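You operate a simulated robot arm through the tools that you are given. There is no shell and no other tool.

The job below is to be done with a simulated robot arm. You get a single attempt, and the scene is never put back.

## Task
Shut the wall pipe valve, lock it with the green padlock and hang the SHUT tag beside it.
Fine: push the lock bolt up; the padlock hangs under it.

The check looks at the end state, three seconds after you hand in, the way a careful person would. Anything else that was tipped, shoved, dropped, spilled or broken makes it a failure.

## Robot
A 7-joint arm with a two-finger parallel gripper, fixed in place. Base frame: the origin is on the floor under the middle of its stand, x ahead of it, y to its left, z up. Readings come in m, rad, newtons and seconds.
With the tool pointing down near the work surface it reaches from about 0.1 to 0.62 m from the base axis. Its first joint turns from -2.496 to 2.496 rad. Payload 3 kg.
The TCP is the grasp point between the finger pads, 0.03 m short of the fingertips. In the tool frame z runs along the fingers and y along their closing line. The gripper opens to 0.11 m. The fingers are 0.02 m wide and 0.01 m thick; the gripper's body (0.048 by 0.112 m) begins 0.055 m behind the TCP.
Orientation is that of the tool frame in the base frame, as a unit quaternion [x, y, z, w]. With the fingers straight down and closing along the base's y, the tool's x points along the base's -x, its y along +y and its z along -z.

## Interface
- The arm moves only by the tool send_rows. Its argument "commands" is a list of rows, each an object (a shift or turn left out is 0, a gripper value left out holds the last) with "dp": the shift along the base's x, y, z in m, a list of three; "delta_rot": the turn, a rotation vector about the base's x, y, z in rad, a list of three; "grip": the closure, from 0 (fully open) to 1 (shut). In form: [{"dp": [x, y, z], "delta_rot": [ax, ay, az], "grip": grip}, ...]. A call has 1 to 20 rows; each row shifts and turns the commanded pose from where the row before left it. Rows are played at 5 a second. More than 0.05 m and 0.15 rad between two rows, or a gripper value outside its range, and nothing of the call is played. A pose out of reach is approached as far as the arm can. The call stops where the force on the tool passes 70 N (or 10 N more than at its start, if that is more) or the arm is blocked; 0.2 s more then pass. Each finger travels about 0.153 m/s and halts on what it meets, pressing with about 41 N; the grip force reading is that of the motor and also rises with nothing between the fingers. The clock runs only during rows and for 0.2 s after the last one: add rows that do not move to give the fingers time. It gives the time, the measured TCP pose, the force on the tool (base axes), the opening and the grip force at its end, in the units of the frame above (readings bear some noise), with the torque about the TCP (base axes, N m) and any sound that the robot's microphone picked up.
- Cameras (640 x 400 px; columns grow to the right, rows downward): "scene" is fixed at [0.2195, -0.4995, 1.4534]; the picture's right is [0.77, -0.64, 0.00], its down [-0.17, -0.20, -0.97] and it looks along [0.62, 0.74, -0.26] (base axes); focal length 214 px, centre (320, 200). "wrist" rides on the gripper at [0.072, 0.017, -0.103] in the tool frame; the picture's right is [-0.23, 0.97, 0.00], its down [-0.76, -0.18, -0.62] and it looks along [-0.61, -0.14, 0.78] (tool axes); focal length 222 px, centre (320, 200). There is no depth. A picture from a camera that has moved, and an enlarged one, comes with that camera's place and axes in the base frame and with its lens.
- snapshot(camera): a new picture of that camera. The clock stands still meanwhile.
- raise_lower(by): moves the trunk up (or, below 0, down) by that many m; the arm rides with it, the base frame stays. It gives what a move gives, with no picture.
- enlarge(camera, box): a new picture of the part [left, top, right, bottom] of that camera's present view, enlarged. The clock stands still meanwhile.
- job_done(): hands the job in; it is judged then, once.

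Places have to be worked out from the pictures, the camera data and where the tool is seen. Open the gripper and draw the arm clear of the work before you hand the job in, unless the task says otherwise.

The tools are called after "Request:" as a command line: name --argument value ..., lists and objects as JSON in quotes. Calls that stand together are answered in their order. send_rows: Moves the arm, as the interface text tells. Its arguments: {"type":"object","properties":{"commands":{"type":"array","items":{"type":"object","properties":{"dp":{"type":"array","items":{"type":"number"}},"delta_rot":{"type":"array","items":{"type":"number"}},"grip":{"type":"number"}}}}},"required":["commands"]} The other tools are called the same way: raise_lower (by) moves the trunk up or down; snapshot (camera) takes a picture; enlarge (camera, box) takes an enlarged picture of a part of a camera's view; job_done () hands the job in.

At the start:

```text
t: 0.0
position: [0.4088, 0.0128, 1.5066]
tool_rot: [0.0, 1.0, 0.0, 0.0]
contact_force: [0.1, -0.5, 0.3]
wrist_torque: [-0.01, 0.03, 0.0]
grip_width: 0.1101
finger_force: 0.1
trunk travel left (down, up): [-0.472, 0.018]
```

scene: 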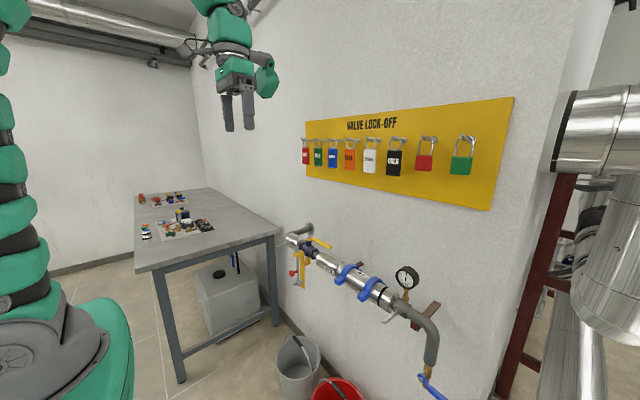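
wrist: 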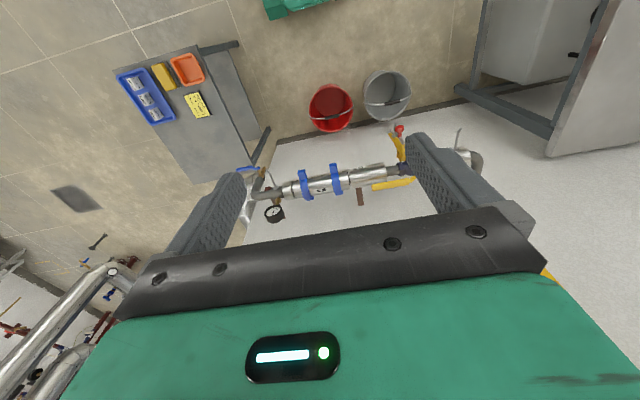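

I'll look closer at the valve, the padlock board and the table before moving anything.

Request:
enlarge --camera "scene" --box '[270, 210, 470, 400]'

Request:
enlarge --camera "scene" --box '[290, 100, 520, 220]'

Request:
enlarge --camera "scene" --box '[120, 180, 230, 250]'

Request:
enlarge --camera "wrist" --box '[100, 30, 260, 140]'

Request:
enlarge --camera "wrist" --box '[220, 110, 500, 240]'

```text
2.11 times, centred on (370, 305) of scene
camera zoom: at [0.2195, -0.4995, 1.4534], right [0.77, -0.64, 0.0], down [-0.17, -0.2, -0.97], along [0.62, 0.74, -0.26], focal length 452 px, centre (215, -21)
```

zoom: 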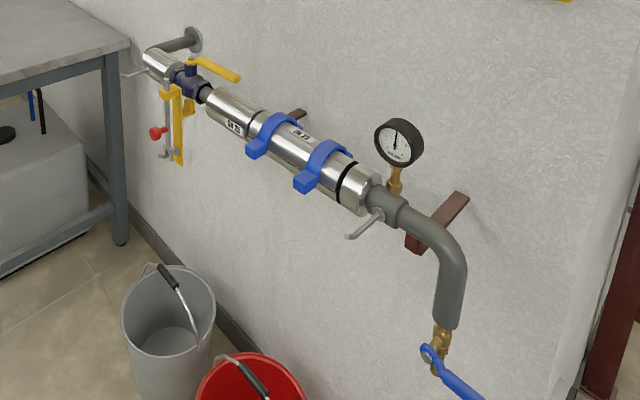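

```text
2.78 times, centred on (405, 160) of scene
camera zoom: at [0.2195, -0.4995, 1.4534], right [0.77, -0.64, 0.0], down [-0.17, -0.2, -0.97], along [0.62, 0.74, -0.26], focal length 597 px, centre (84, 311)
```

zoom: 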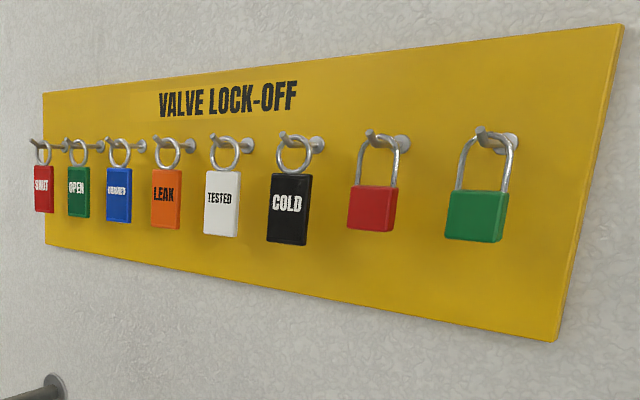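

```text
5.71 times, centred on (175, 215) of scene
camera zoom: at [0.2195, -0.4995, 1.4534], right [0.77, -0.64, 0.0], down [-0.17, -0.2, -0.97], along [0.62, 0.74, -0.26], focal length 1226 px, centre (1149, 114)
```

zoom: 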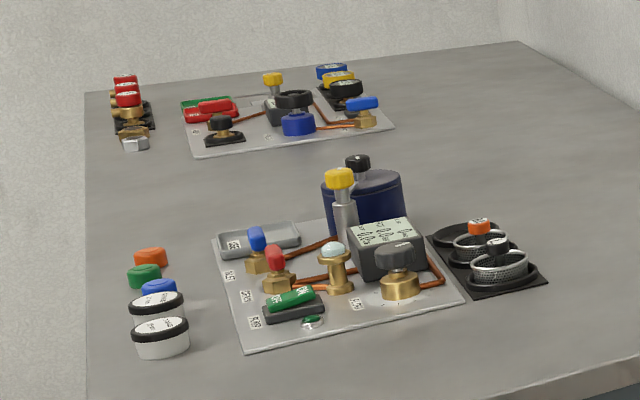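

```text
3.64 times, centred on (180, 85) of wrist
camera zoom: at [0.3376, 0.0285, 1.6096], right [0.23, 0.97, 0.0], down [0.76, -0.18, 0.62], along [0.61, -0.14, -0.78], focal length 808 px, centre (829, 618)
```

zoom: 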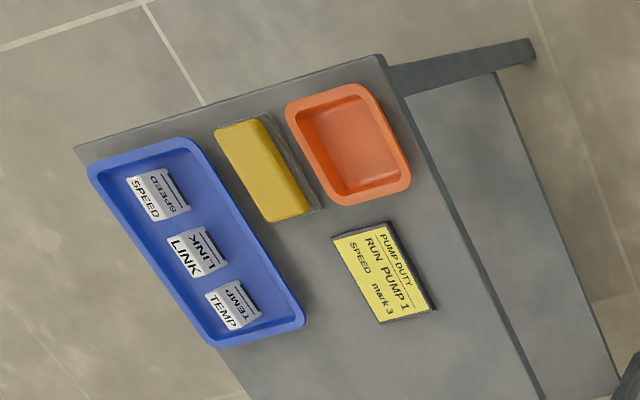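

```text
2.29 times, centred on (360, 175) of wrist
camera zoom: at [0.3376, 0.0285, 1.6096], right [0.23, 0.97, 0.0], down [0.76, -0.18, 0.62], along [0.61, -0.14, -0.78], focal length 508 px, centre (229, 257)
```

zoom: 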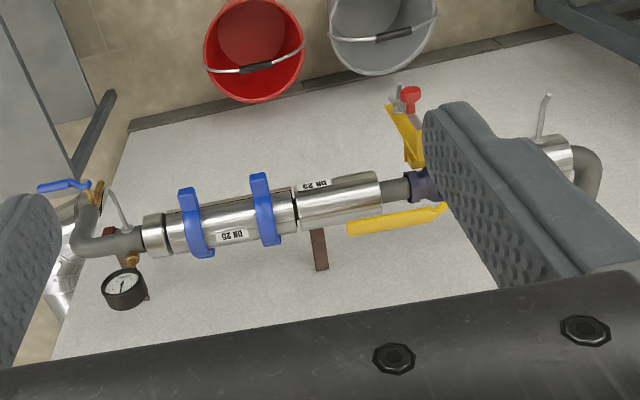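

The picture pair puts the yellow lever along the pipe at about (0.77, 0.10–0.22, 1.03). The red bolt knob is near (0.65, 0.21, 0.92) and the tag peg near (0.67, 0.37, 0.97). I'll lower the trunk a bit so the wrist camera can see the valve close up.

Request:
raise_lower --by -0.2

```text
t: 2.2
position: [0.4071, 0.011, 1.3082]
tool_rot: [0.0, 1.0, -0.001, 0.0]
contact_force: [-0.5, 0.2, -0.3]
wrist_torque: [0.02, -0.02, -0.02]
grip_width: 0.1102
finger_force: 0.1
trunk travel left (down, up): [-0.272, 0.218]
```

The arm rode down with the trunk to z = 1.308. Next I shift the hand left (+y) and slightly forward to view the valve with the wrist camera.

Request:
send_rows --commands '[{"dp": [0.02, 0.045, -0.01]}, {"dp": [0.02, 0.045, -0.01]}, {"dp": [0.02, 0.045, -0.01]}, {"dp": [0.02, 0.045, -0.01]}, {"dp": [0.02, 0.045, -0.01]}, {"dp": [0, 0, 0]}, {"dp": [0, 0, 0]}]'

Request:
snapshot --camera "wrist"

Request:
snapshot --camera "scene"

```text
refused: row 1 steps farther than a row can; nothing moved
```

```text
taken
camera wrist: at [0.3375, 0.0285, 1.4102], right [0.23, 0.97, 0.0], down [0.76, -0.18, 0.62], along [0.61, -0.14, -0.78], focal length 222 px, centre (320, 200)
```

wrist: 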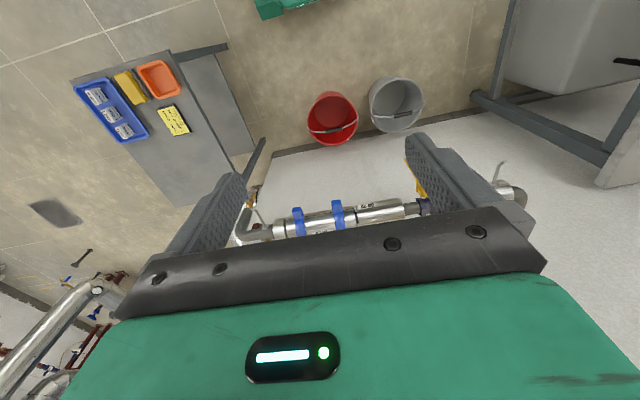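

```text
taken
```

scene: 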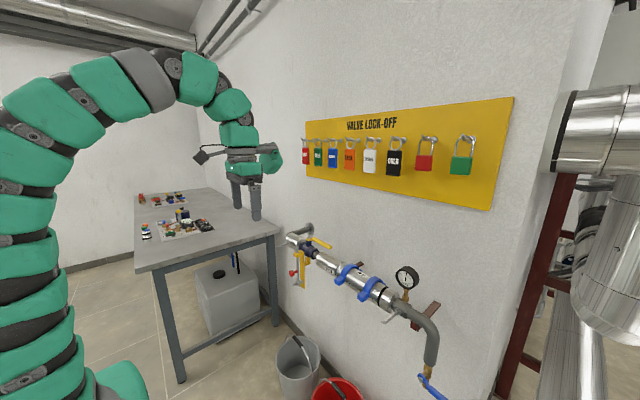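

A row can't move more than 0.05 m in total, so I'll use smaller steps. I'm tilting the hand about -y so the wrist camera faces the wall, and shifting left at the same time.

Request:
send_rows --commands '[{"dp": [0, 0.03, 0], "delta_rot": [0, -0.131, 0]}, {"dp": [0, 0.03, 0], "delta_rot": [0, -0.131, 0]}, {"dp": [0, 0.03, 0], "delta_rot": [0, -0.131, 0]}, {"dp": [0, 0.03, -0.01], "delta_rot": [0, -0.131, 0]}, {"dp": [0, 0.03, -0.02], "delta_rot": [0, -0.131, 0]}, {"dp": [0, 0.03, -0.03], "delta_rot": [0, -0.131, 0]}, {"dp": [0, 0.02, -0.04]}, {"dp": [0, 0, -0.04]}, {"dp": [0, 0, -0.04]}, {"dp": [0, 0, 0]}, {"dp": [0, 0, 0]}]'

Request:
snapshot --camera "wrist"

Request:
snapshot --camera "scene"

```text
t: 4.6
position: [0.4058, 0.2099, 1.1258]
tool_rot: [0.0, 0.924, 0.0, 0.382]
contact_force: [-1.2, -0.7, 0.6]
wrist_torque: [-0.01, 0.0, -0.01]
grip_width: 0.1096
finger_force: 0.0
trunk travel left (down, up): [-0.272, 0.218]
```

```text
taken
camera wrist: at [0.2829, 0.2278, 1.1472], right [0.16, 0.97, 0.16], down [0.1, -0.18, 0.98], along [0.98, -0.14, -0.12], focal length 222 px, centre (320, 200)
```

wrist: 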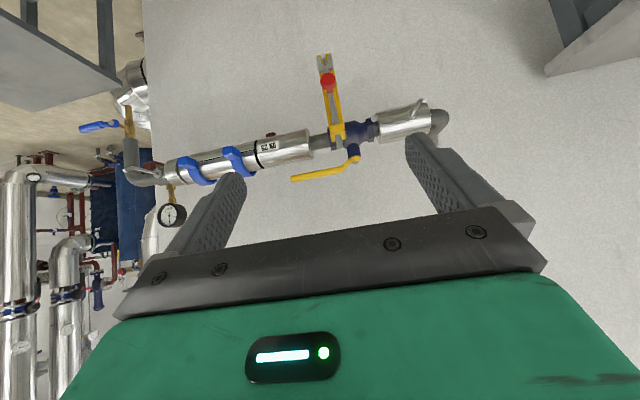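

```text
taken
```

scene: 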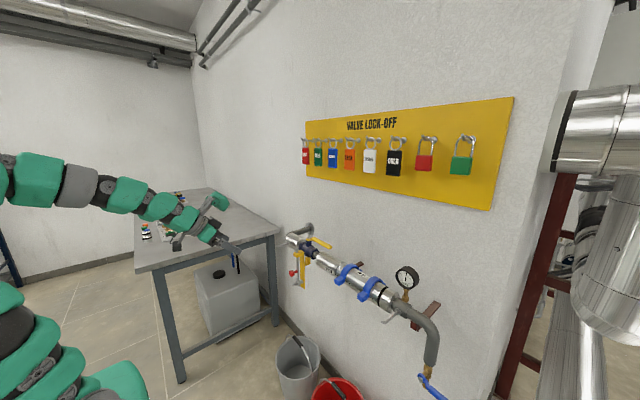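

The camera now faces the wall and the valve is visible, though the picture is upside-down. I'm zooming in on the valve, the bracket and the peg.

Request:
enlarge --camera "wrist" --box '[270, 40, 460, 200]'

Request:
enlarge --camera "scene" --box '[275, 215, 355, 295]'

Request:
enlarge --camera "wrist" --box '[300, 45, 360, 145]'

```text
2.50 times, centred on (365, 120) of wrist
camera zoom: at [0.2829, 0.2278, 1.1472], right [0.16, 0.97, 0.16], down [0.1, -0.18, 0.98], along [0.98, -0.14, -0.12], focal length 555 px, centre (208, 400)
```

zoom: 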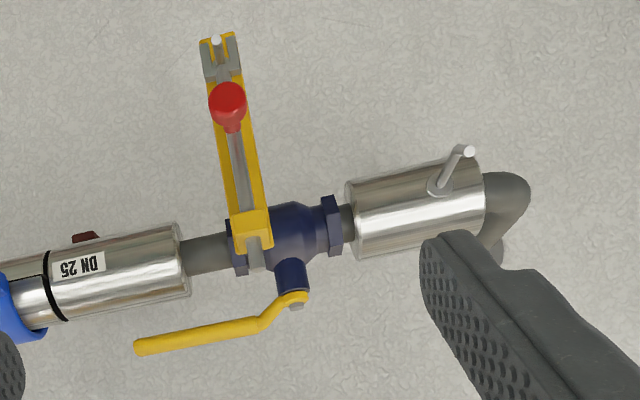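

```text
5.00 times, centred on (315, 255) of scene
camera zoom: at [0.2195, -0.4995, 1.4534], right [0.77, -0.64, 0.0], down [-0.17, -0.2, -0.97], along [0.62, 0.74, -0.26], focal length 1072 px, centre (345, -75)
```

zoom: 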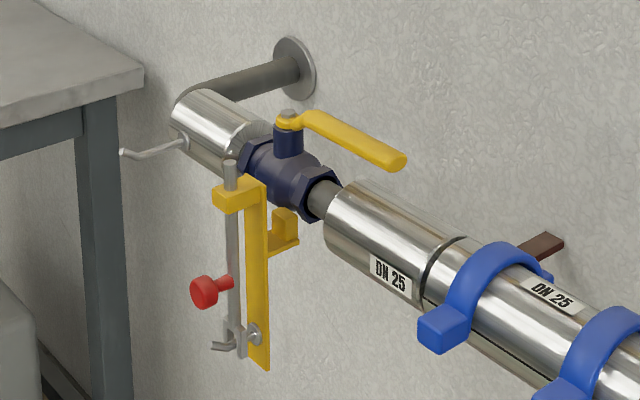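

```text
4.00 times, centred on (330, 95) of wrist
camera zoom: at [0.2829, 0.2278, 1.1472], right [0.16, 0.97, 0.16], down [0.1, -0.18, 0.98], along [0.98, -0.14, -0.12], focal length 888 px, centre (280, 620)
```

zoom: 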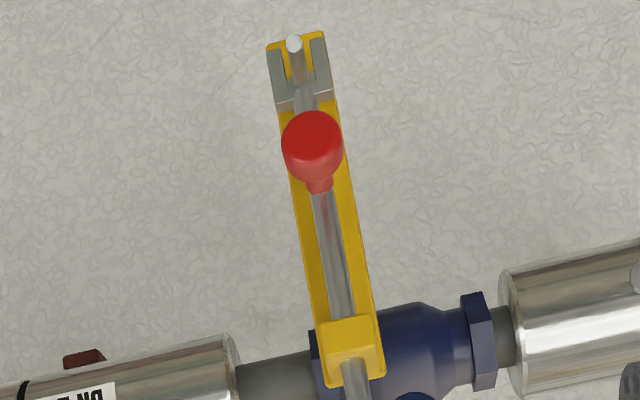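

Triangulated positions so far:

| Item | Position (x, y, z) |
|---|---|
| Lever pivot | (0.774, 0.249, 1.02) |
| Lever tip | (0.777, 0.100, 1.026) |
| Bolt | (0.687, 0.222), with its top near z = 1.00 |
| Knob | (0.655, 0.223, 0.893) |
| Padlock pin tip | (0.665, 0.221, 0.834) |
| Tag peg tip | (0.662, 0.374, 0.967) |

The plan is to grip the lever from the front with the fingers above and below it. I'm turning the tool horizontal now, toward +x.

Request:
send_rows --commands '[{"delta_rot": [0, -0.131, 0], "dp": [0, -0.01, 0]}, {"delta_rot": [0, -0.131, 0], "dp": [0, -0.01, 0]}, {"delta_rot": [0, -0.131, 0], "dp": [0, -0.01, 0]}, {"delta_rot": [0, -0.131, 0], "dp": [0, -0.01, 0]}, {"delta_rot": [0, -0.131, 0], "dp": [0, -0.01, 0]}, {"delta_rot": [0, -0.131, 0], "dp": [0, -0.01, 0]}, {}, {}]'

Request:
snapshot --camera "wrist"

Request:
snapshot --camera "scene"

```text
t: 6.4
position: [0.4242, 0.2237, 1.1889]
tool_rot: [0.0, 0.812, 0.0, 0.583]
contact_force: [-0.9, 0.8, -0.3]
wrist_torque: [0.0, 0.01, 0.02]
grip_width: 0.11
finger_force: 0.0
out of reach, approached as far as the arm can: row 2, 3, 4, 5, 6
trunk travel left (down, up): [-0.272, 0.218]
```

```text
taken
camera wrist: at [0.3048, 0.241, 1.1514], right [0.07, 0.97, 0.22], down [-0.35, -0.18, 0.92], along [0.94, -0.14, 0.32], focal length 222 px, centre (320, 200)
```

wrist: 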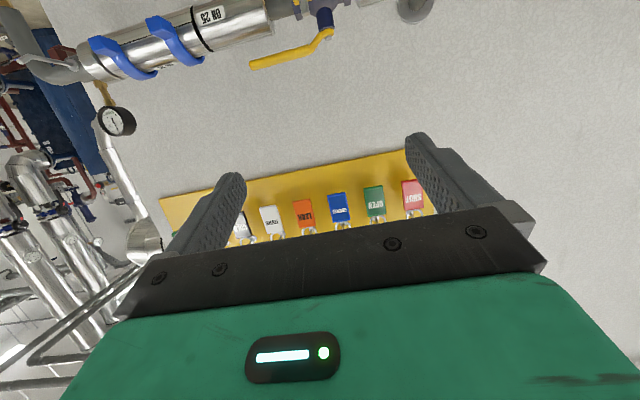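

```text
taken
```

scene: 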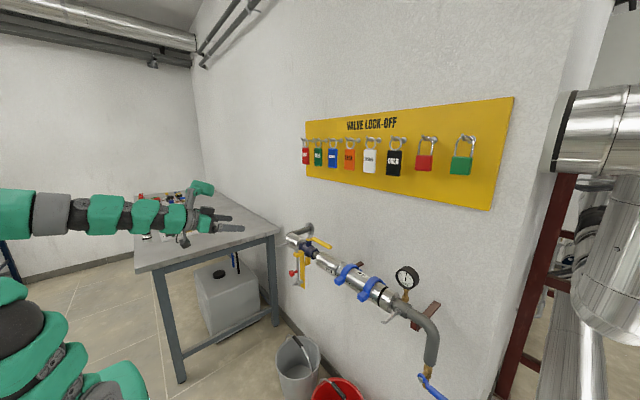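

The arm can't reach a level tool this close in because it is folded up. I move it forward along x and check the pose.

Request:
send_rows --commands '[{"dp": [0.04, -0.02, 0]}, {"dp": [0.04, -0.02, 0]}, {"dp": [0.04, -0.02, 0]}, {}, {}]'

```text
t: 7.6
position: [0.5456, 0.1621, 1.1875]
tool_rot: [-0.001, 0.813, 0.001, 0.583]
contact_force: [0.2, 0.9, 0.2]
wrist_torque: [-0.02, -0.01, -0.05]
grip_width: 0.1101
finger_force: 0.1
trunk travel left (down, up): [-0.272, 0.218]
```

The commanded pose restarts from the measured pose at each call. I finish levelling the tool with about -0.326 rad about y, then roll -90° about x.

Request:
send_rows --commands '[{"delta_rot": [0, -0.109, 0], "dp": [0, -0.01, -0.01]}, {"delta_rot": [0, -0.109, 0], "dp": [0, -0.01, -0.01]}, {"delta_rot": [0, -0.108, 0], "dp": [0, -0.01, -0.01]}, {"delta_rot": [-0.1428, 0, 0]}, {"delta_rot": [-0.1428, 0, 0]}, {"delta_rot": [-0.1428, 0, 0]}, {"delta_rot": [-0.1428, 0, 0]}, {"delta_rot": [-0.1428, 0, 0]}, {"delta_rot": [-0.1428, 0, 0]}, {"delta_rot": [-0.1428, 0, 0]}, {"delta_rot": [-0.1428, 0, 0]}, {"delta_rot": [-0.1428, 0, 0]}, {"delta_rot": [-0.1428, 0, 0]}, {"delta_rot": [-0.1428, 0, 0]}, {}, {}]'

Request:
snapshot --camera "wrist"

Request:
snapshot --camera "scene"

```text
t: 11.0
position: [0.5509, 0.1581, 1.1886]
tool_rot: [0.472, -0.526, 0.527, -0.472]
contact_force: [0.6, -0.7, -0.4]
wrist_torque: [0.04, -0.02, -0.02]
grip_width: 0.11
finger_force: 0.0
out of reach, approached as far as the arm can: row 2, 3
trunk travel left (down, up): [-0.272, 0.218]
```

```text
taken
camera wrist: at [0.4426, 0.0968, 1.1718], right [0.03, 0.23, -0.97], down [-0.54, 0.83, 0.18], along [0.84, 0.52, 0.14], focal length 222 px, centre (320, 200)
```

wrist: 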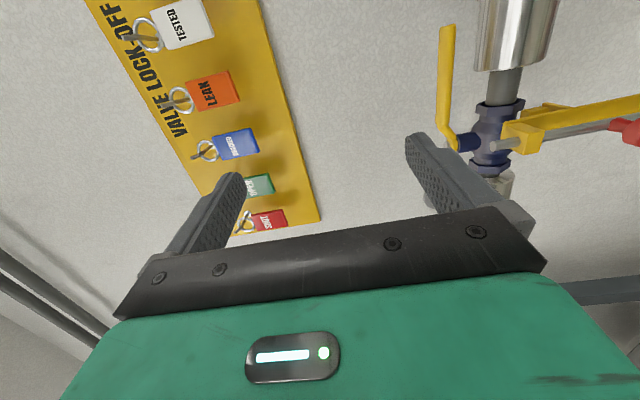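

```text
taken
```

scene: 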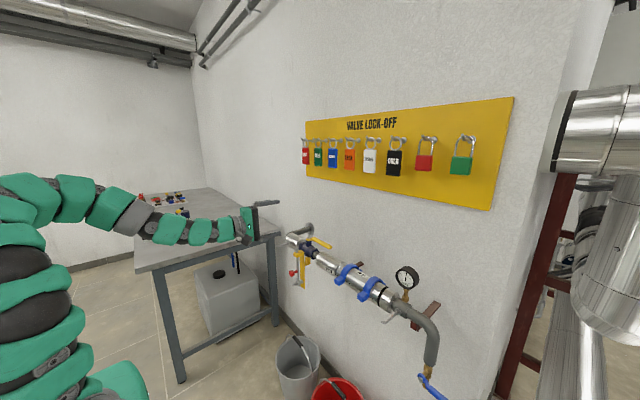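

The tool is now level: its axis is about (0.994, -0.109, 0) and it closes along z, with the camera on the -y side. I lower the trunk to lever height, which is clear of everything with the TCP at x = 0.55.

Request:
raise_lower --by -0.15

Request:
send_rows --commands '[{"dp": [0, -0.02, 0], "grip": 0.3}, {"dp": [0, -0.02, 0], "grip": 0.55}, {"grip": 0.55}, {"grip": 0.55}]'

Request:
snapshot --camera "wrist"

Request:
enlarge --camera "scene" --box '[230, 190, 390, 290]'

```text
t: 12.7
position: [0.5521, 0.1578, 1.04]
tool_rot: [0.472, -0.526, 0.527, -0.471]
contact_force: [0.4, 0.0, -0.7]
wrist_torque: [0.01, 0.04, -0.03]
grip_width: 0.11
finger_force: 0.1
trunk travel left (down, up): [-0.122, 0.368]
```

```text
t: 13.7
position: [0.5563, 0.1503, 1.0451]
tool_rot: [-0.471, 0.527, -0.526, 0.472]
contact_force: [-1.4, 0.0, 0.9]
wrist_torque: [0.02, 0.0, -0.01]
grip_width: 0.0496
finger_force: 0.0
out of reach, approached as far as the arm can: row 1, 2
trunk travel left (down, up): [-0.122, 0.368]
```

```text
taken
camera wrist: at [0.447, 0.089, 1.0271], right [0.03, 0.23, -0.97], down [-0.54, 0.83, 0.18], along [0.84, 0.52, 0.14], focal length 222 px, centre (320, 200)
```

wrist: 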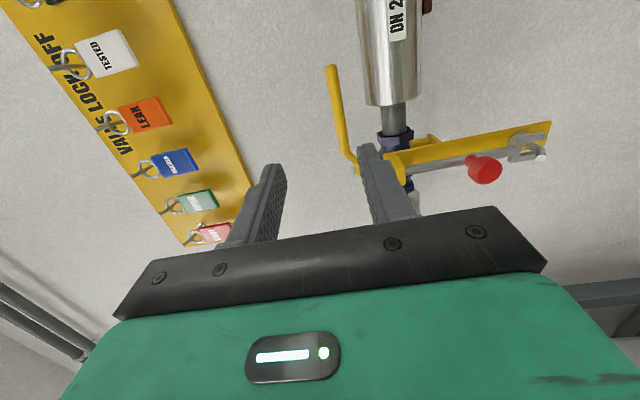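

```text
4.00 times, centred on (310, 240) of scene
camera zoom: at [0.2195, -0.4995, 1.4534], right [0.77, -0.64, 0.0], down [-0.17, -0.2, -0.97], along [0.62, 0.74, -0.26], focal length 858 px, centre (360, 40)
```

zoom: 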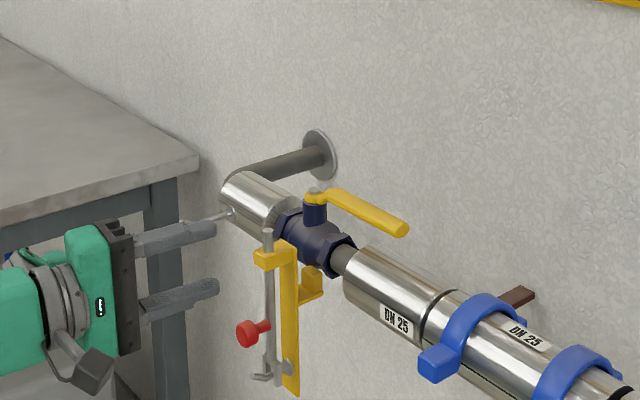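

The small sideways move was flagged out of reach because the arm is still too folded. Moving forward and toward -y along the free line should free it up.

Request:
send_rows --commands '[{"dp": [0.03, 0, 0]}, {"dp": [0.03, -0.01, 0]}, {"dp": [0.03, -0.01, 0]}, {"dp": [0.0, -0.015, 0]}, {}, {}]'

Request:
snapshot --camera "wrist"

Request:
enlarge --camera "scene" --box '[230, 190, 390, 290]'

```text
t: 15.1
position: [0.6441, 0.1142, 1.0459]
tool_rot: [0.472, -0.526, 0.526, -0.472]
contact_force: [0.3, -0.2, -0.5]
wrist_torque: [-0.01, 0.03, -0.01]
grip_width: 0.0494
finger_force: 0.0
trunk travel left (down, up): [-0.122, 0.368]
```

```text
taken
camera wrist: at [0.5349, 0.0532, 1.0274], right [0.03, 0.23, -0.97], down [-0.54, 0.82, 0.18], along [0.84, 0.52, 0.14], focal length 222 px, centre (320, 200)
```

wrist: 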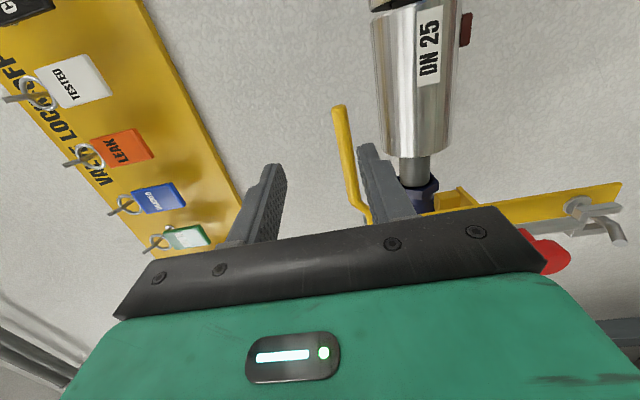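

```text
4.00 times, centred on (310, 240) of scene
camera zoom: at [0.2195, -0.4995, 1.4534], right [0.77, -0.64, 0.0], down [-0.17, -0.2, -0.97], along [0.62, 0.74, -0.26], focal length 858 px, centre (360, 40)
```

zoom: 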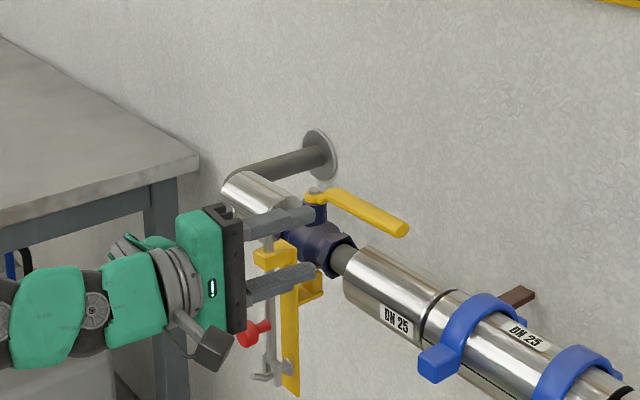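

The wrist view now shows the lever from its tip side. I zoom in to measure its thickness, its height, and the gap to the pipe insulation.

Request:
enlarge --camera "wrist" --box '[300, 80, 480, 240]'

Request:
enlarge --camera "scene" --box '[290, 220, 350, 265]'

```text
2.50 times, centred on (390, 160) of wrist
camera zoom: at [0.5349, 0.0532, 1.0274], right [0.03, 0.23, -0.97], down [-0.54, 0.82, 0.18], along [0.84, 0.52, 0.14], focal length 555 px, centre (145, 300)
```

zoom: 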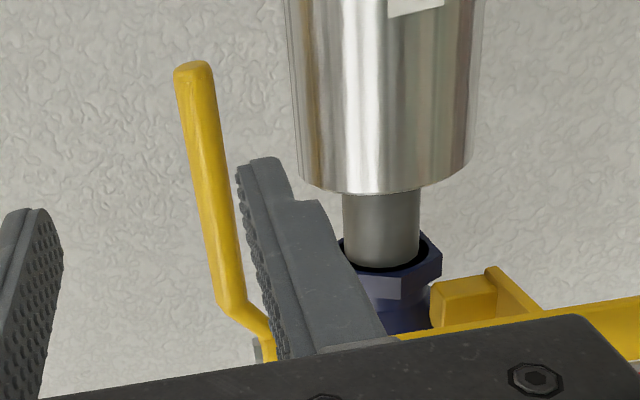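

```text
8.89 times, centred on (320, 242) of scene
camera zoom: at [0.2195, -0.4995, 1.4534], right [0.77, -0.64, 0.0], down [-0.17, -0.2, -0.97], along [0.62, 0.74, -0.26], focal length 1906 px, centre (320, -178)
```

zoom: 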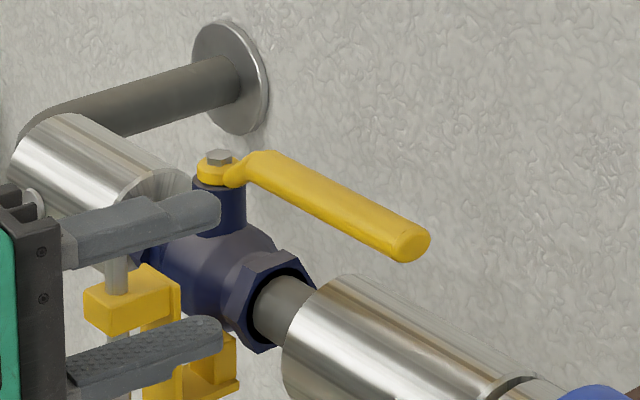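

The lever handle is level at about z = 1.024 and roughly 15 mm thick. The insulation top beneath it is near z = 0.988, which leaves enough gap for the lower finger. I narrow the fingers to about 30 mm, drop to z = 1.024 and line up at y ≈ 0.118 before approaching.

Request:
send_rows --commands '[{"dp": [0, 0.004, -0.011], "grip": 0.727}, {"dp": [0, 0, -0.011], "grip": 0.727}, {"dp": [0.03, 0, 0]}, {"dp": [0.02, 0, 0]}, {}, {}]'

Request:
snapshot --camera "wrist"

Request:
enlarge --camera "scene" --box '[270, 210, 370, 280]'

```text
t: 16.5
position: [0.6962, 0.1208, 1.0213]
tool_rot: [-0.472, 0.527, -0.527, 0.472]
contact_force: [0.3, -0.3, 0.0]
wrist_torque: [0.0, -0.02, 0.03]
grip_width: 0.0298
finger_force: 0.0
trunk travel left (down, up): [-0.122, 0.368]
```

```text
taken
camera wrist: at [0.5864, 0.059, 1.0042], right [0.03, 0.23, -0.97], down [-0.54, 0.83, 0.18], along [0.84, 0.52, 0.14], focal length 222 px, centre (320, 200)
```

wrist: 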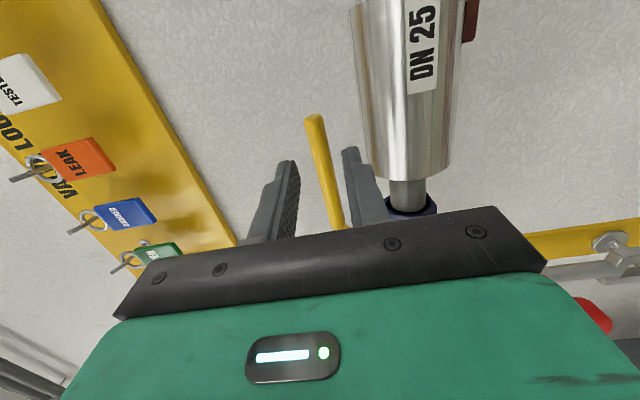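

```text
5.71 times, centred on (320, 245) of scene
camera zoom: at [0.2195, -0.4995, 1.4534], right [0.77, -0.64, 0.0], down [-0.17, -0.2, -0.97], along [0.62, 0.74, -0.26], focal length 1226 px, centre (320, -57)
```

zoom: 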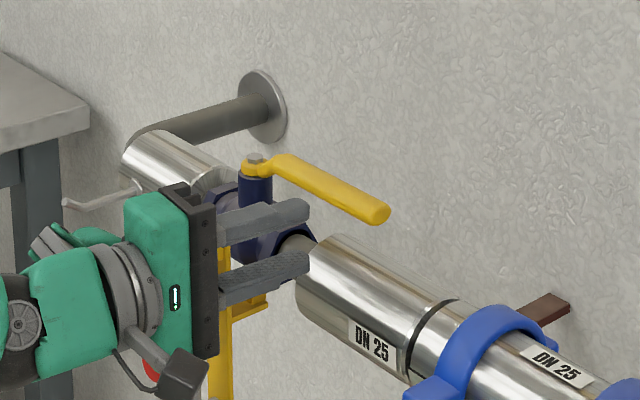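

The fingers straddle the lever line. I zoom in to check that the lower finger clears the insulation before advancing.

Request:
enlarge --camera "wrist" --box '[230, 100, 470, 240]'

Request:
enlarge --camera "scene" --box '[300, 220, 350, 260]'

```text
2.67 times, centred on (350, 170) of wrist
camera zoom: at [0.5864, 0.059, 1.0042], right [0.03, 0.23, -0.97], down [-0.54, 0.83, 0.18], along [0.84, 0.52, 0.14], focal length 592 px, centre (240, 280)
```

zoom: 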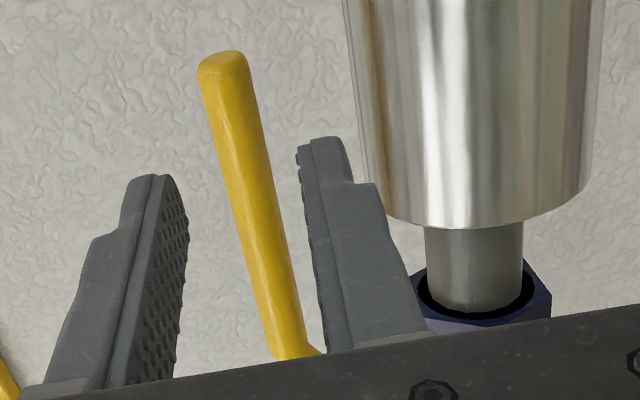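

```text
10.00 times, centred on (325, 240) of scene
camera zoom: at [0.2195, -0.4995, 1.4534], right [0.77, -0.64, 0.0], down [-0.17, -0.2, -0.97], along [0.62, 0.74, -0.26], focal length 2145 px, centre (270, -200)
```

zoom: 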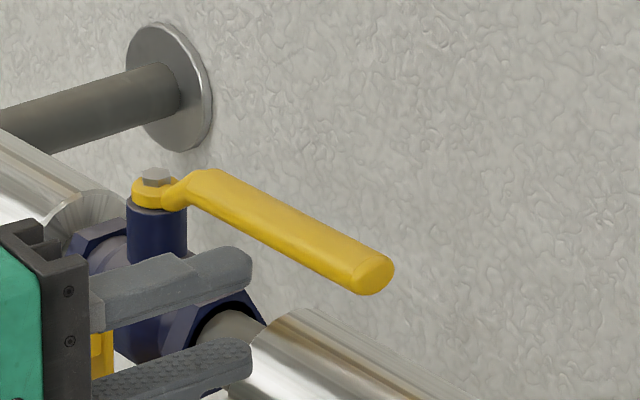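

The fingers are thin for the last 30 mm and thicker behind that. I raise by 5 mm for clearance over the insulation and go forward to x ≈ 0.757 in small steps.

Request:
send_rows --commands '[{"dp": [0, -0.002, 0.005]}, {"dp": [0.02, 0, 0]}, {"dp": [0.02, 0, 0]}, {"dp": [0.02, 0, 0]}, {}, {}]'

Request:
enlarge --camera "wrist" --box '[230, 100, 470, 240]'

Request:
enlarge --camera "scene" --box '[290, 215, 370, 270]'

```text
t: 17.4
position: [0.7285, 0.1199, 1.0319]
tool_rot: [0.473, -0.523, 0.529, -0.473]
contact_force: [-82.5, -10.6, 3.3]
wrist_torque: [-0.22, 4.27, 8.98]
grip_width: 0.0302
finger_force: 0.1
trunk travel left (down, up): [-0.122, 0.368]
stopped in row 4: the force on the tool passed its limit at 98 N (the readings are from after the stop); the commanded pose is now the measured one
```

```text
2.67 times, centred on (350, 170) of wrist
camera zoom: at [0.6197, 0.0583, 1.0144], right [0.03, 0.22, -0.98], down [-0.54, 0.82, 0.17], along [0.84, 0.52, 0.14], focal length 592 px, centre (240, 280)
```

zoom: 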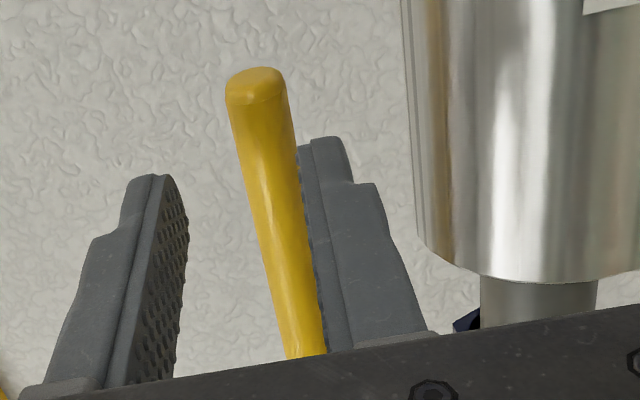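

```text
7.27 times, centred on (330, 242) of scene
camera zoom: at [0.2195, -0.4995, 1.4534], right [0.77, -0.64, 0.0], down [-0.17, -0.2, -0.97], along [0.62, 0.74, -0.26], focal length 1560 px, centre (247, -109)
```

zoom: 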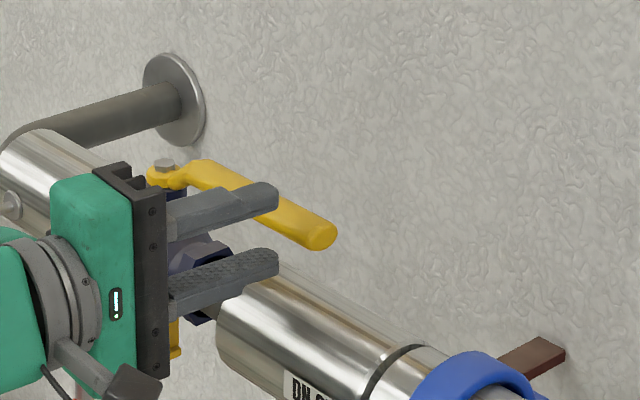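

The force torque places the contact about 0.10 m to the +y side and 0.05 m below the TCP. That is the yellow bracket block, hit by something sticking out of the far side of the gripper. I back straight off and inspect the gripper's shape and the bracket.

Request:
send_rows --commands '[{"dp": [-0.02, -0.002, 0]}, {"dp": [-0.03, -0.005, 0]}, {"dp": [-0.03, 0, 0]}, {}, {}]'

Request:
enlarge --camera "scene" --box '[220, 190, 350, 300]'

Request:
snapshot --camera "wrist"

```text
t: 18.6
position: [0.6543, 0.1107, 1.0273]
tool_rot: [0.473, -0.525, 0.528, -0.471]
contact_force: [-0.9, 0.6, -0.4]
wrist_torque: [-0.03, -0.03, 0.0]
grip_width: 0.0298
finger_force: 0.0
trunk travel left (down, up): [-0.122, 0.368]
```

```text
3.64 times, centred on (285, 245) of scene
camera zoom: at [0.2195, -0.4995, 1.4534], right [0.77, -0.64, 0.0], down [-0.17, -0.2, -0.97], along [0.62, 0.74, -0.26], focal length 780 px, centre (447, 36)
```

zoom: 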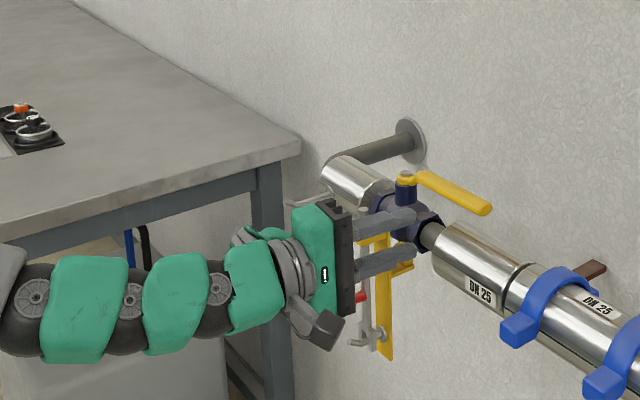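

```text
taken
camera wrist: at [0.5453, 0.0501, 1.0104], right [0.02, 0.22, -0.97], down [-0.54, 0.83, 0.17], along [0.84, 0.52, 0.14], focal length 222 px, centre (320, 200)
```

wrist: 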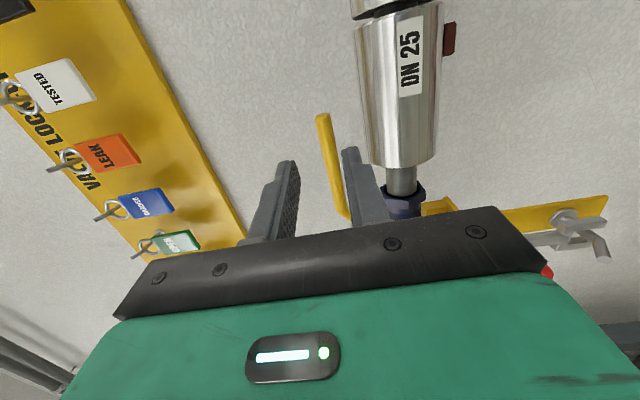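

The contact came from the green handle on the tool's -x side, which sticks out roughly 0.1 m. I yaw the tool about +0.42 rad so the handle swings back away from the bracket.

Request:
send_rows --commands '[{"delta_rot": [0, 0, 0.1413]}, {"delta_rot": [0, 0, 0.1413]}, {"delta_rot": [0, 0, 0.1413]}, {}, {}]'

Request:
snapshot --camera "wrist"

Request:
enlarge --camera "scene" --box '[220, 190, 350, 300]'

```text
t: 19.8
position: [0.6556, 0.1114, 1.0279]
tool_rot: [0.574, -0.414, 0.416, -0.571]
contact_force: [0.5, -1.0, 0.5]
wrist_torque: [-0.03, 0.04, -0.01]
grip_width: 0.0301
finger_force: 0.1
trunk travel left (down, up): [-0.122, 0.368]
```

```text
taken
camera wrist: at [0.5815, 0.0099, 1.0095], right [-0.07, 0.21, -0.97], down [-0.83, 0.53, 0.17], along [0.55, 0.82, 0.14], focal length 222 px, centre (320, 200)
```

wrist: 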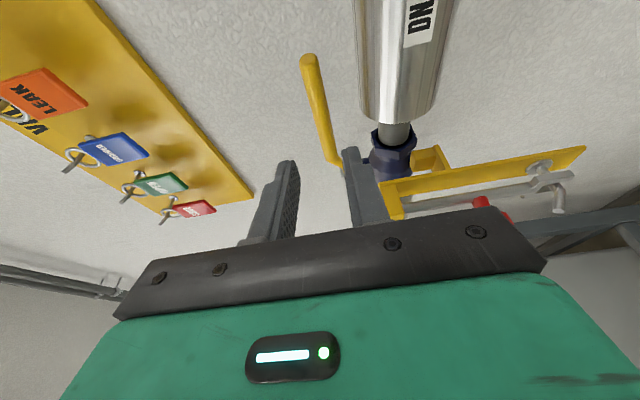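

```text
3.64 times, centred on (285, 245) of scene
camera zoom: at [0.2195, -0.4995, 1.4534], right [0.77, -0.64, 0.0], down [-0.17, -0.2, -0.97], along [0.62, 0.74, -0.26], focal length 780 px, centre (447, 36)
```

zoom: 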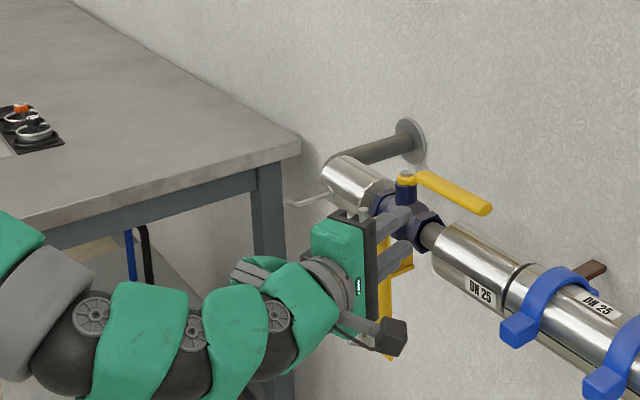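

The tool is now yawed +18°. I advance straight to the lever in small steps, keeping z at about 1.026.

Request:
send_rows --commands '[{"dp": [0.02, 0, -0.002]}, {"dp": [0.02, 0, 0]}, {"dp": [0.02, 0, 0]}, {"dp": [0.016, 0, 0]}, {"dp": [0.016, 0, 0]}, {}, {}]'

Request:
enlarge --camera "wrist" --box '[230, 80, 470, 240]'

Request:
enlarge --camera "scene" --box '[270, 210, 370, 280]'

```text
t: 21.4
position: [0.7468, 0.1119, 1.0256]
tool_rot: [0.574, -0.414, 0.417, -0.571]
contact_force: [-0.9, 0.7, 0.1]
wrist_torque: [-0.02, -0.04, -0.01]
grip_width: 0.03
finger_force: 0.0
trunk travel left (down, up): [-0.122, 0.368]
```

```text
2.50 times, centred on (350, 160) of wrist
camera zoom: at [0.6723, 0.01, 1.0082], right [-0.07, 0.21, -0.97], down [-0.83, 0.53, 0.17], along [0.55, 0.82, 0.14], focal length 555 px, centre (245, 300)
```

zoom: 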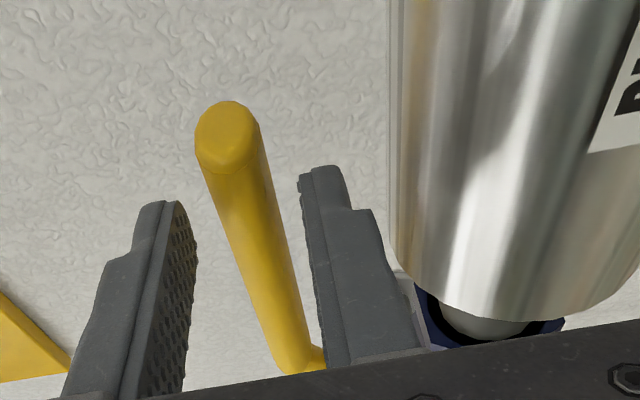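

```text
5.71 times, centred on (320, 245) of scene
camera zoom: at [0.2195, -0.4995, 1.4534], right [0.77, -0.64, 0.0], down [-0.17, -0.2, -0.97], along [0.62, 0.74, -0.26], focal length 1226 px, centre (320, -57)
```

zoom: 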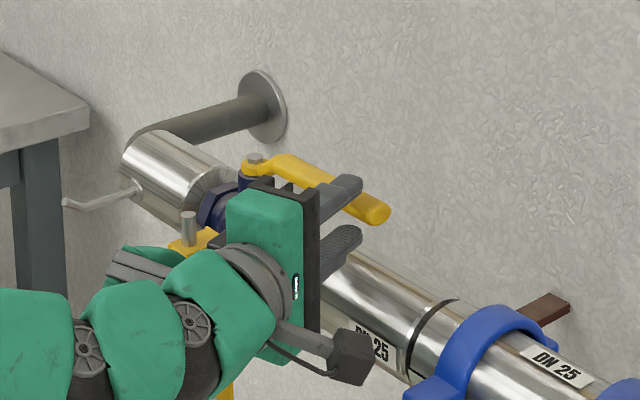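

There's no contact and the lever sits between the pads. I move 13 mm further so the pads cover it, then close.

Request:
send_rows --commands '[{"dp": [0.013, 0, 0]}, {}, {"grip": 0.8}, {"grip": 0.9}, {"grip": 1.0}, {"grip": 1.0}, {"grip": 1.0}]'

Request:
enlarge --camera "wrist" --box '[230, 80, 470, 240]'

Request:
enlarge --camera "scene" --box '[270, 210, 370, 280]'

```text
t: 23.0
position: [0.7588, 0.1102, 1.0252]
tool_rot: [0.573, -0.413, 0.417, -0.572]
contact_force: [-0.7, -0.6, -0.7]
wrist_torque: [0.28, -0.02, 0.02]
grip_width: 0.0165
finger_force: 44.7
trunk travel left (down, up): [-0.122, 0.368]
```

```text
2.50 times, centred on (350, 160) of wrist
camera zoom: at [0.6851, 0.0103, 1.008], right [-0.07, 0.21, -0.97], down [-0.83, 0.53, 0.17], along [0.55, 0.82, 0.14], focal length 555 px, centre (245, 300)
```

zoom: 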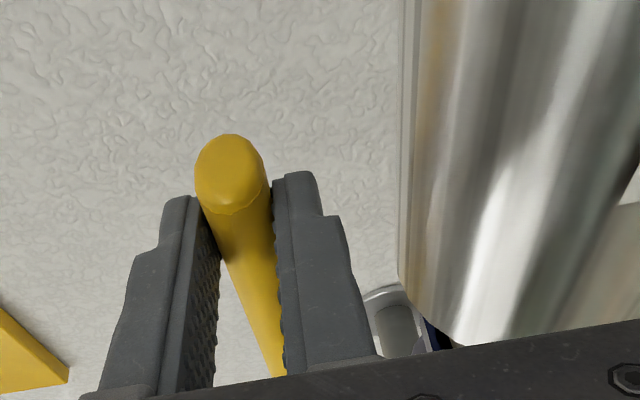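

```text
5.71 times, centred on (320, 245) of scene
camera zoom: at [0.2195, -0.4995, 1.4534], right [0.77, -0.64, 0.0], down [-0.17, -0.2, -0.97], along [0.62, 0.74, -0.26], focal length 1226 px, centre (320, -57)
```

zoom: 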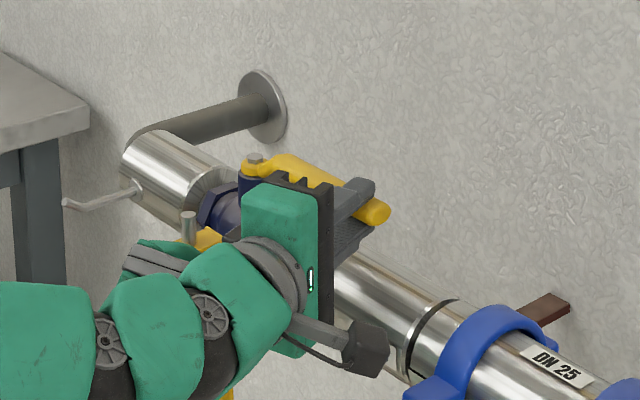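

The lever is gripped at 16.5 mm width and 45 N, with no side load. I now swing it about the pivot along a 0.133 m arc, covering the first 30° and watching the forces.

Request:
send_rows --commands '[{"dp": [-0.0139, 0.0007, 0]}, {"dp": [-0.0138, 0.0022, 0]}, {"dp": [-0.0134, 0.0036, 0]}, {"dp": [-0.013, 0.005, 0]}, {"dp": [-0.0124, 0.0063, 0]}, {}]'

Request:
enlarge --camera "wrist" --box '[230, 80, 470, 240]'

Request:
enlarge --camera "scene" --box '[270, 210, 370, 280]'

```text
t: 24.4
position: [0.6945, 0.1279, 1.0253]
tool_rot: [0.574, -0.414, 0.417, -0.571]
contact_force: [10.7, -1.1, 16.5]
wrist_torque: [0.49, -0.44, -1.36]
grip_width: 0.0169
finger_force: 45.0
trunk travel left (down, up): [-0.122, 0.368]
```

```text
2.50 times, centred on (350, 160) of wrist
camera zoom: at [0.6191, 0.0271, 1.0078], right [-0.07, 0.21, -0.97], down [-0.83, 0.53, 0.17], along [0.55, 0.82, 0.14], focal length 555 px, centre (245, 300)
```

zoom: 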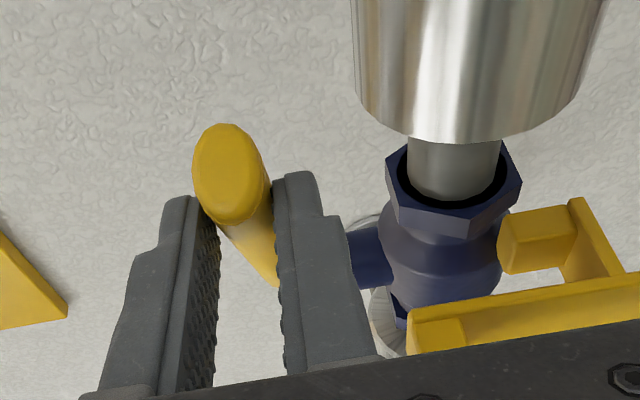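

```text
5.71 times, centred on (320, 245) of scene
camera zoom: at [0.2195, -0.4995, 1.4534], right [0.77, -0.64, 0.0], down [-0.17, -0.2, -0.97], along [0.62, 0.74, -0.26], focal length 1226 px, centre (320, -57)
```

zoom: 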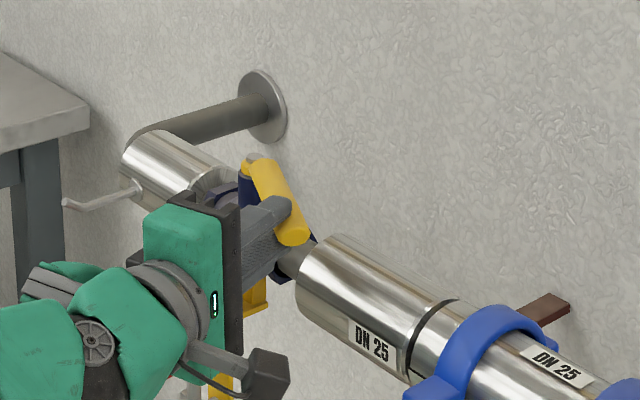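

The lever follows well, at about 30° with small forces. I continue the arc from 30° to 72°; the fingertips stay in front of the bolt.

Request:
send_rows --commands '[{"dp": [-0.0117, 0.0076, 0.0003]}, {"dp": [-0.0108, 0.0088, 0.0002]}, {"dp": [-0.0098, 0.0098, 0]}, {"dp": [-0.0088, 0.0108, 0]}, {"dp": [-0.0076, 0.0117, 0]}, {"dp": [-0.0063, 0.0124, 0]}, {"dp": [-0.005, 0.013, 0]}, {}]'

Request:
snapshot --camera "wrist"

Request:
enlarge --camera "scene" --box '[230, 200, 350, 290]'

```text
t: 26.2
position: [0.6328, 0.2016, 1.0254]
tool_rot: [0.575, -0.414, 0.416, -0.571]
contact_force: [-4.6, -10.7, -0.1]
wrist_torque: [0.35, -0.54, -1.44]
grip_width: 0.0165
finger_force: 44.8
trunk travel left (down, up): [-0.122, 0.368]
```

```text
taken
camera wrist: at [0.5579, 0.1015, 1.008], right [-0.07, 0.21, -0.98], down [-0.83, 0.53, 0.17], along [0.55, 0.82, 0.14], focal length 222 px, centre (320, 200)
```

wrist: 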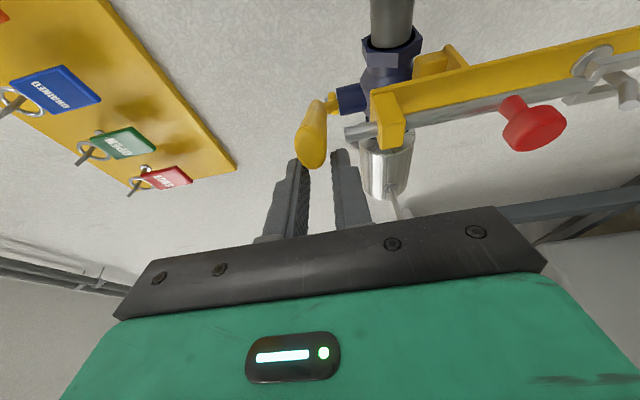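

```text
4.44 times, centred on (290, 245) of scene
camera zoom: at [0.2195, -0.4995, 1.4534], right [0.77, -0.64, 0.0], down [-0.17, -0.2, -0.97], along [0.62, 0.74, -0.26], focal length 953 px, centre (453, 0)
```

zoom: 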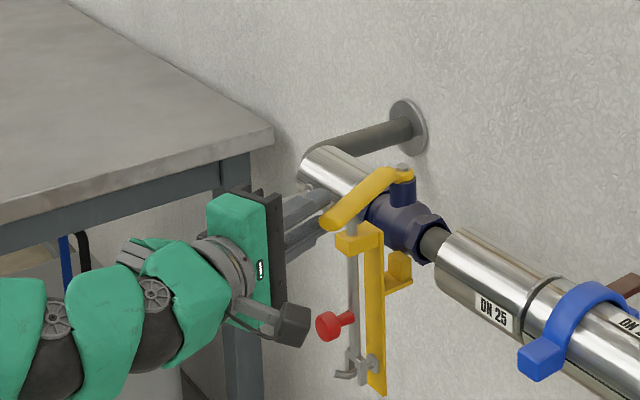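

The lever is at about 72° and its tip is already beyond the bolt. I finish the last 18° and then check the end stop.

Request:
send_rows --commands '[{"dp": [-0.0036, 0.0134, 0]}, {"dp": [-0.0022, 0.0138, 0]}, {"dp": [-0.0007, 0.0139, 0]}, {}, {}]'

Request:
snapshot --camera "wrist"

Request:
enlarge --camera "scene" --box '[230, 200, 350, 290]'

```text
t: 27.4
position: [0.6269, 0.2454, 1.0263]
tool_rot: [0.574, -0.413, 0.416, -0.573]
contact_force: [-0.2, 1.0, 0.3]
wrist_torque: [-0.07, -0.02, -0.04]
grip_width: 0.0
finger_force: 37.3
trunk travel left (down, up): [-0.122, 0.368]
```

```text
taken
camera wrist: at [0.5527, 0.144, 1.0085], right [-0.07, 0.21, -0.97], down [-0.83, 0.53, 0.17], along [0.55, 0.82, 0.14], focal length 222 px, centre (320, 200)
```

wrist: 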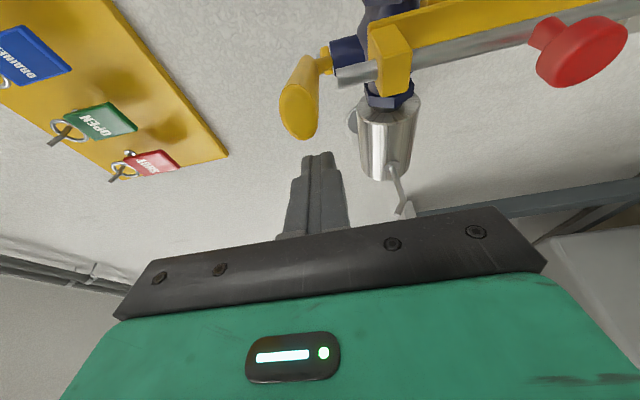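

```text
4.44 times, centred on (290, 245) of scene
camera zoom: at [0.2195, -0.4995, 1.4534], right [0.77, -0.64, 0.0], down [-0.17, -0.2, -0.97], along [0.62, 0.74, -0.26], focal length 953 px, centre (453, 0)
```

zoom: 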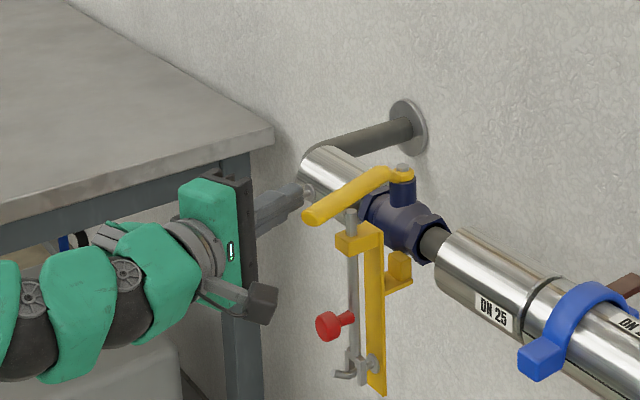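

The pads slid off near the end and are now shut beside the lever on its +y side. I measure the lever's present angle.

Request:
enlarge --camera "wrist" --box '[250, 20, 450, 180]'

Request:
enlarge --camera "scene" --box '[285, 225, 345, 265]'

```text
2.50 times, centred on (350, 100) of wrist
camera zoom: at [0.5527, 0.144, 1.0085], right [-0.07, 0.21, -0.97], down [-0.83, 0.53, 0.17], along [0.55, 0.82, 0.14], focal length 555 px, centre (245, 450)
```

zoom: 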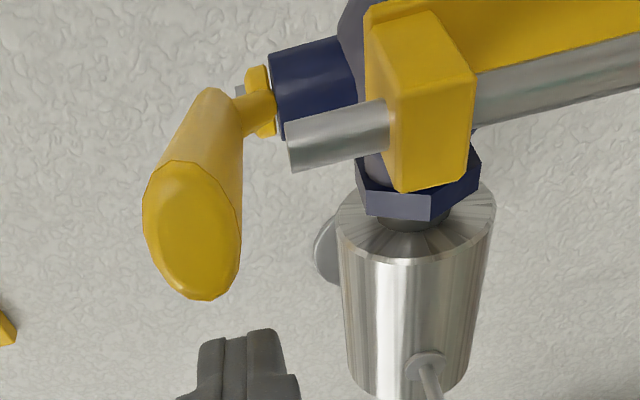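

```text
10.00 times, centred on (315, 245) of scene
camera zoom: at [0.2195, -0.4995, 1.4534], right [0.77, -0.64, 0.0], down [-0.17, -0.2, -0.97], along [0.62, 0.74, -0.26], focal length 2145 px, centre (370, -250)
```

zoom: 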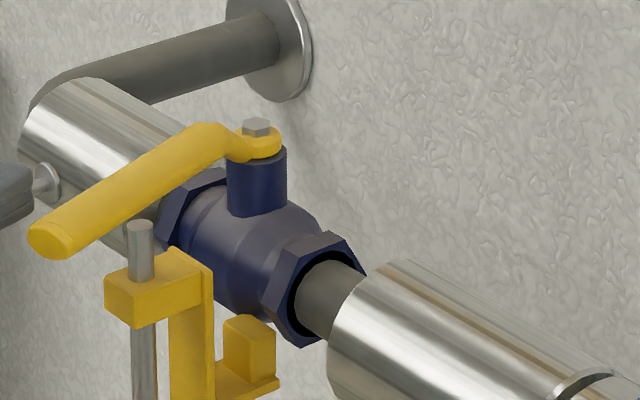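

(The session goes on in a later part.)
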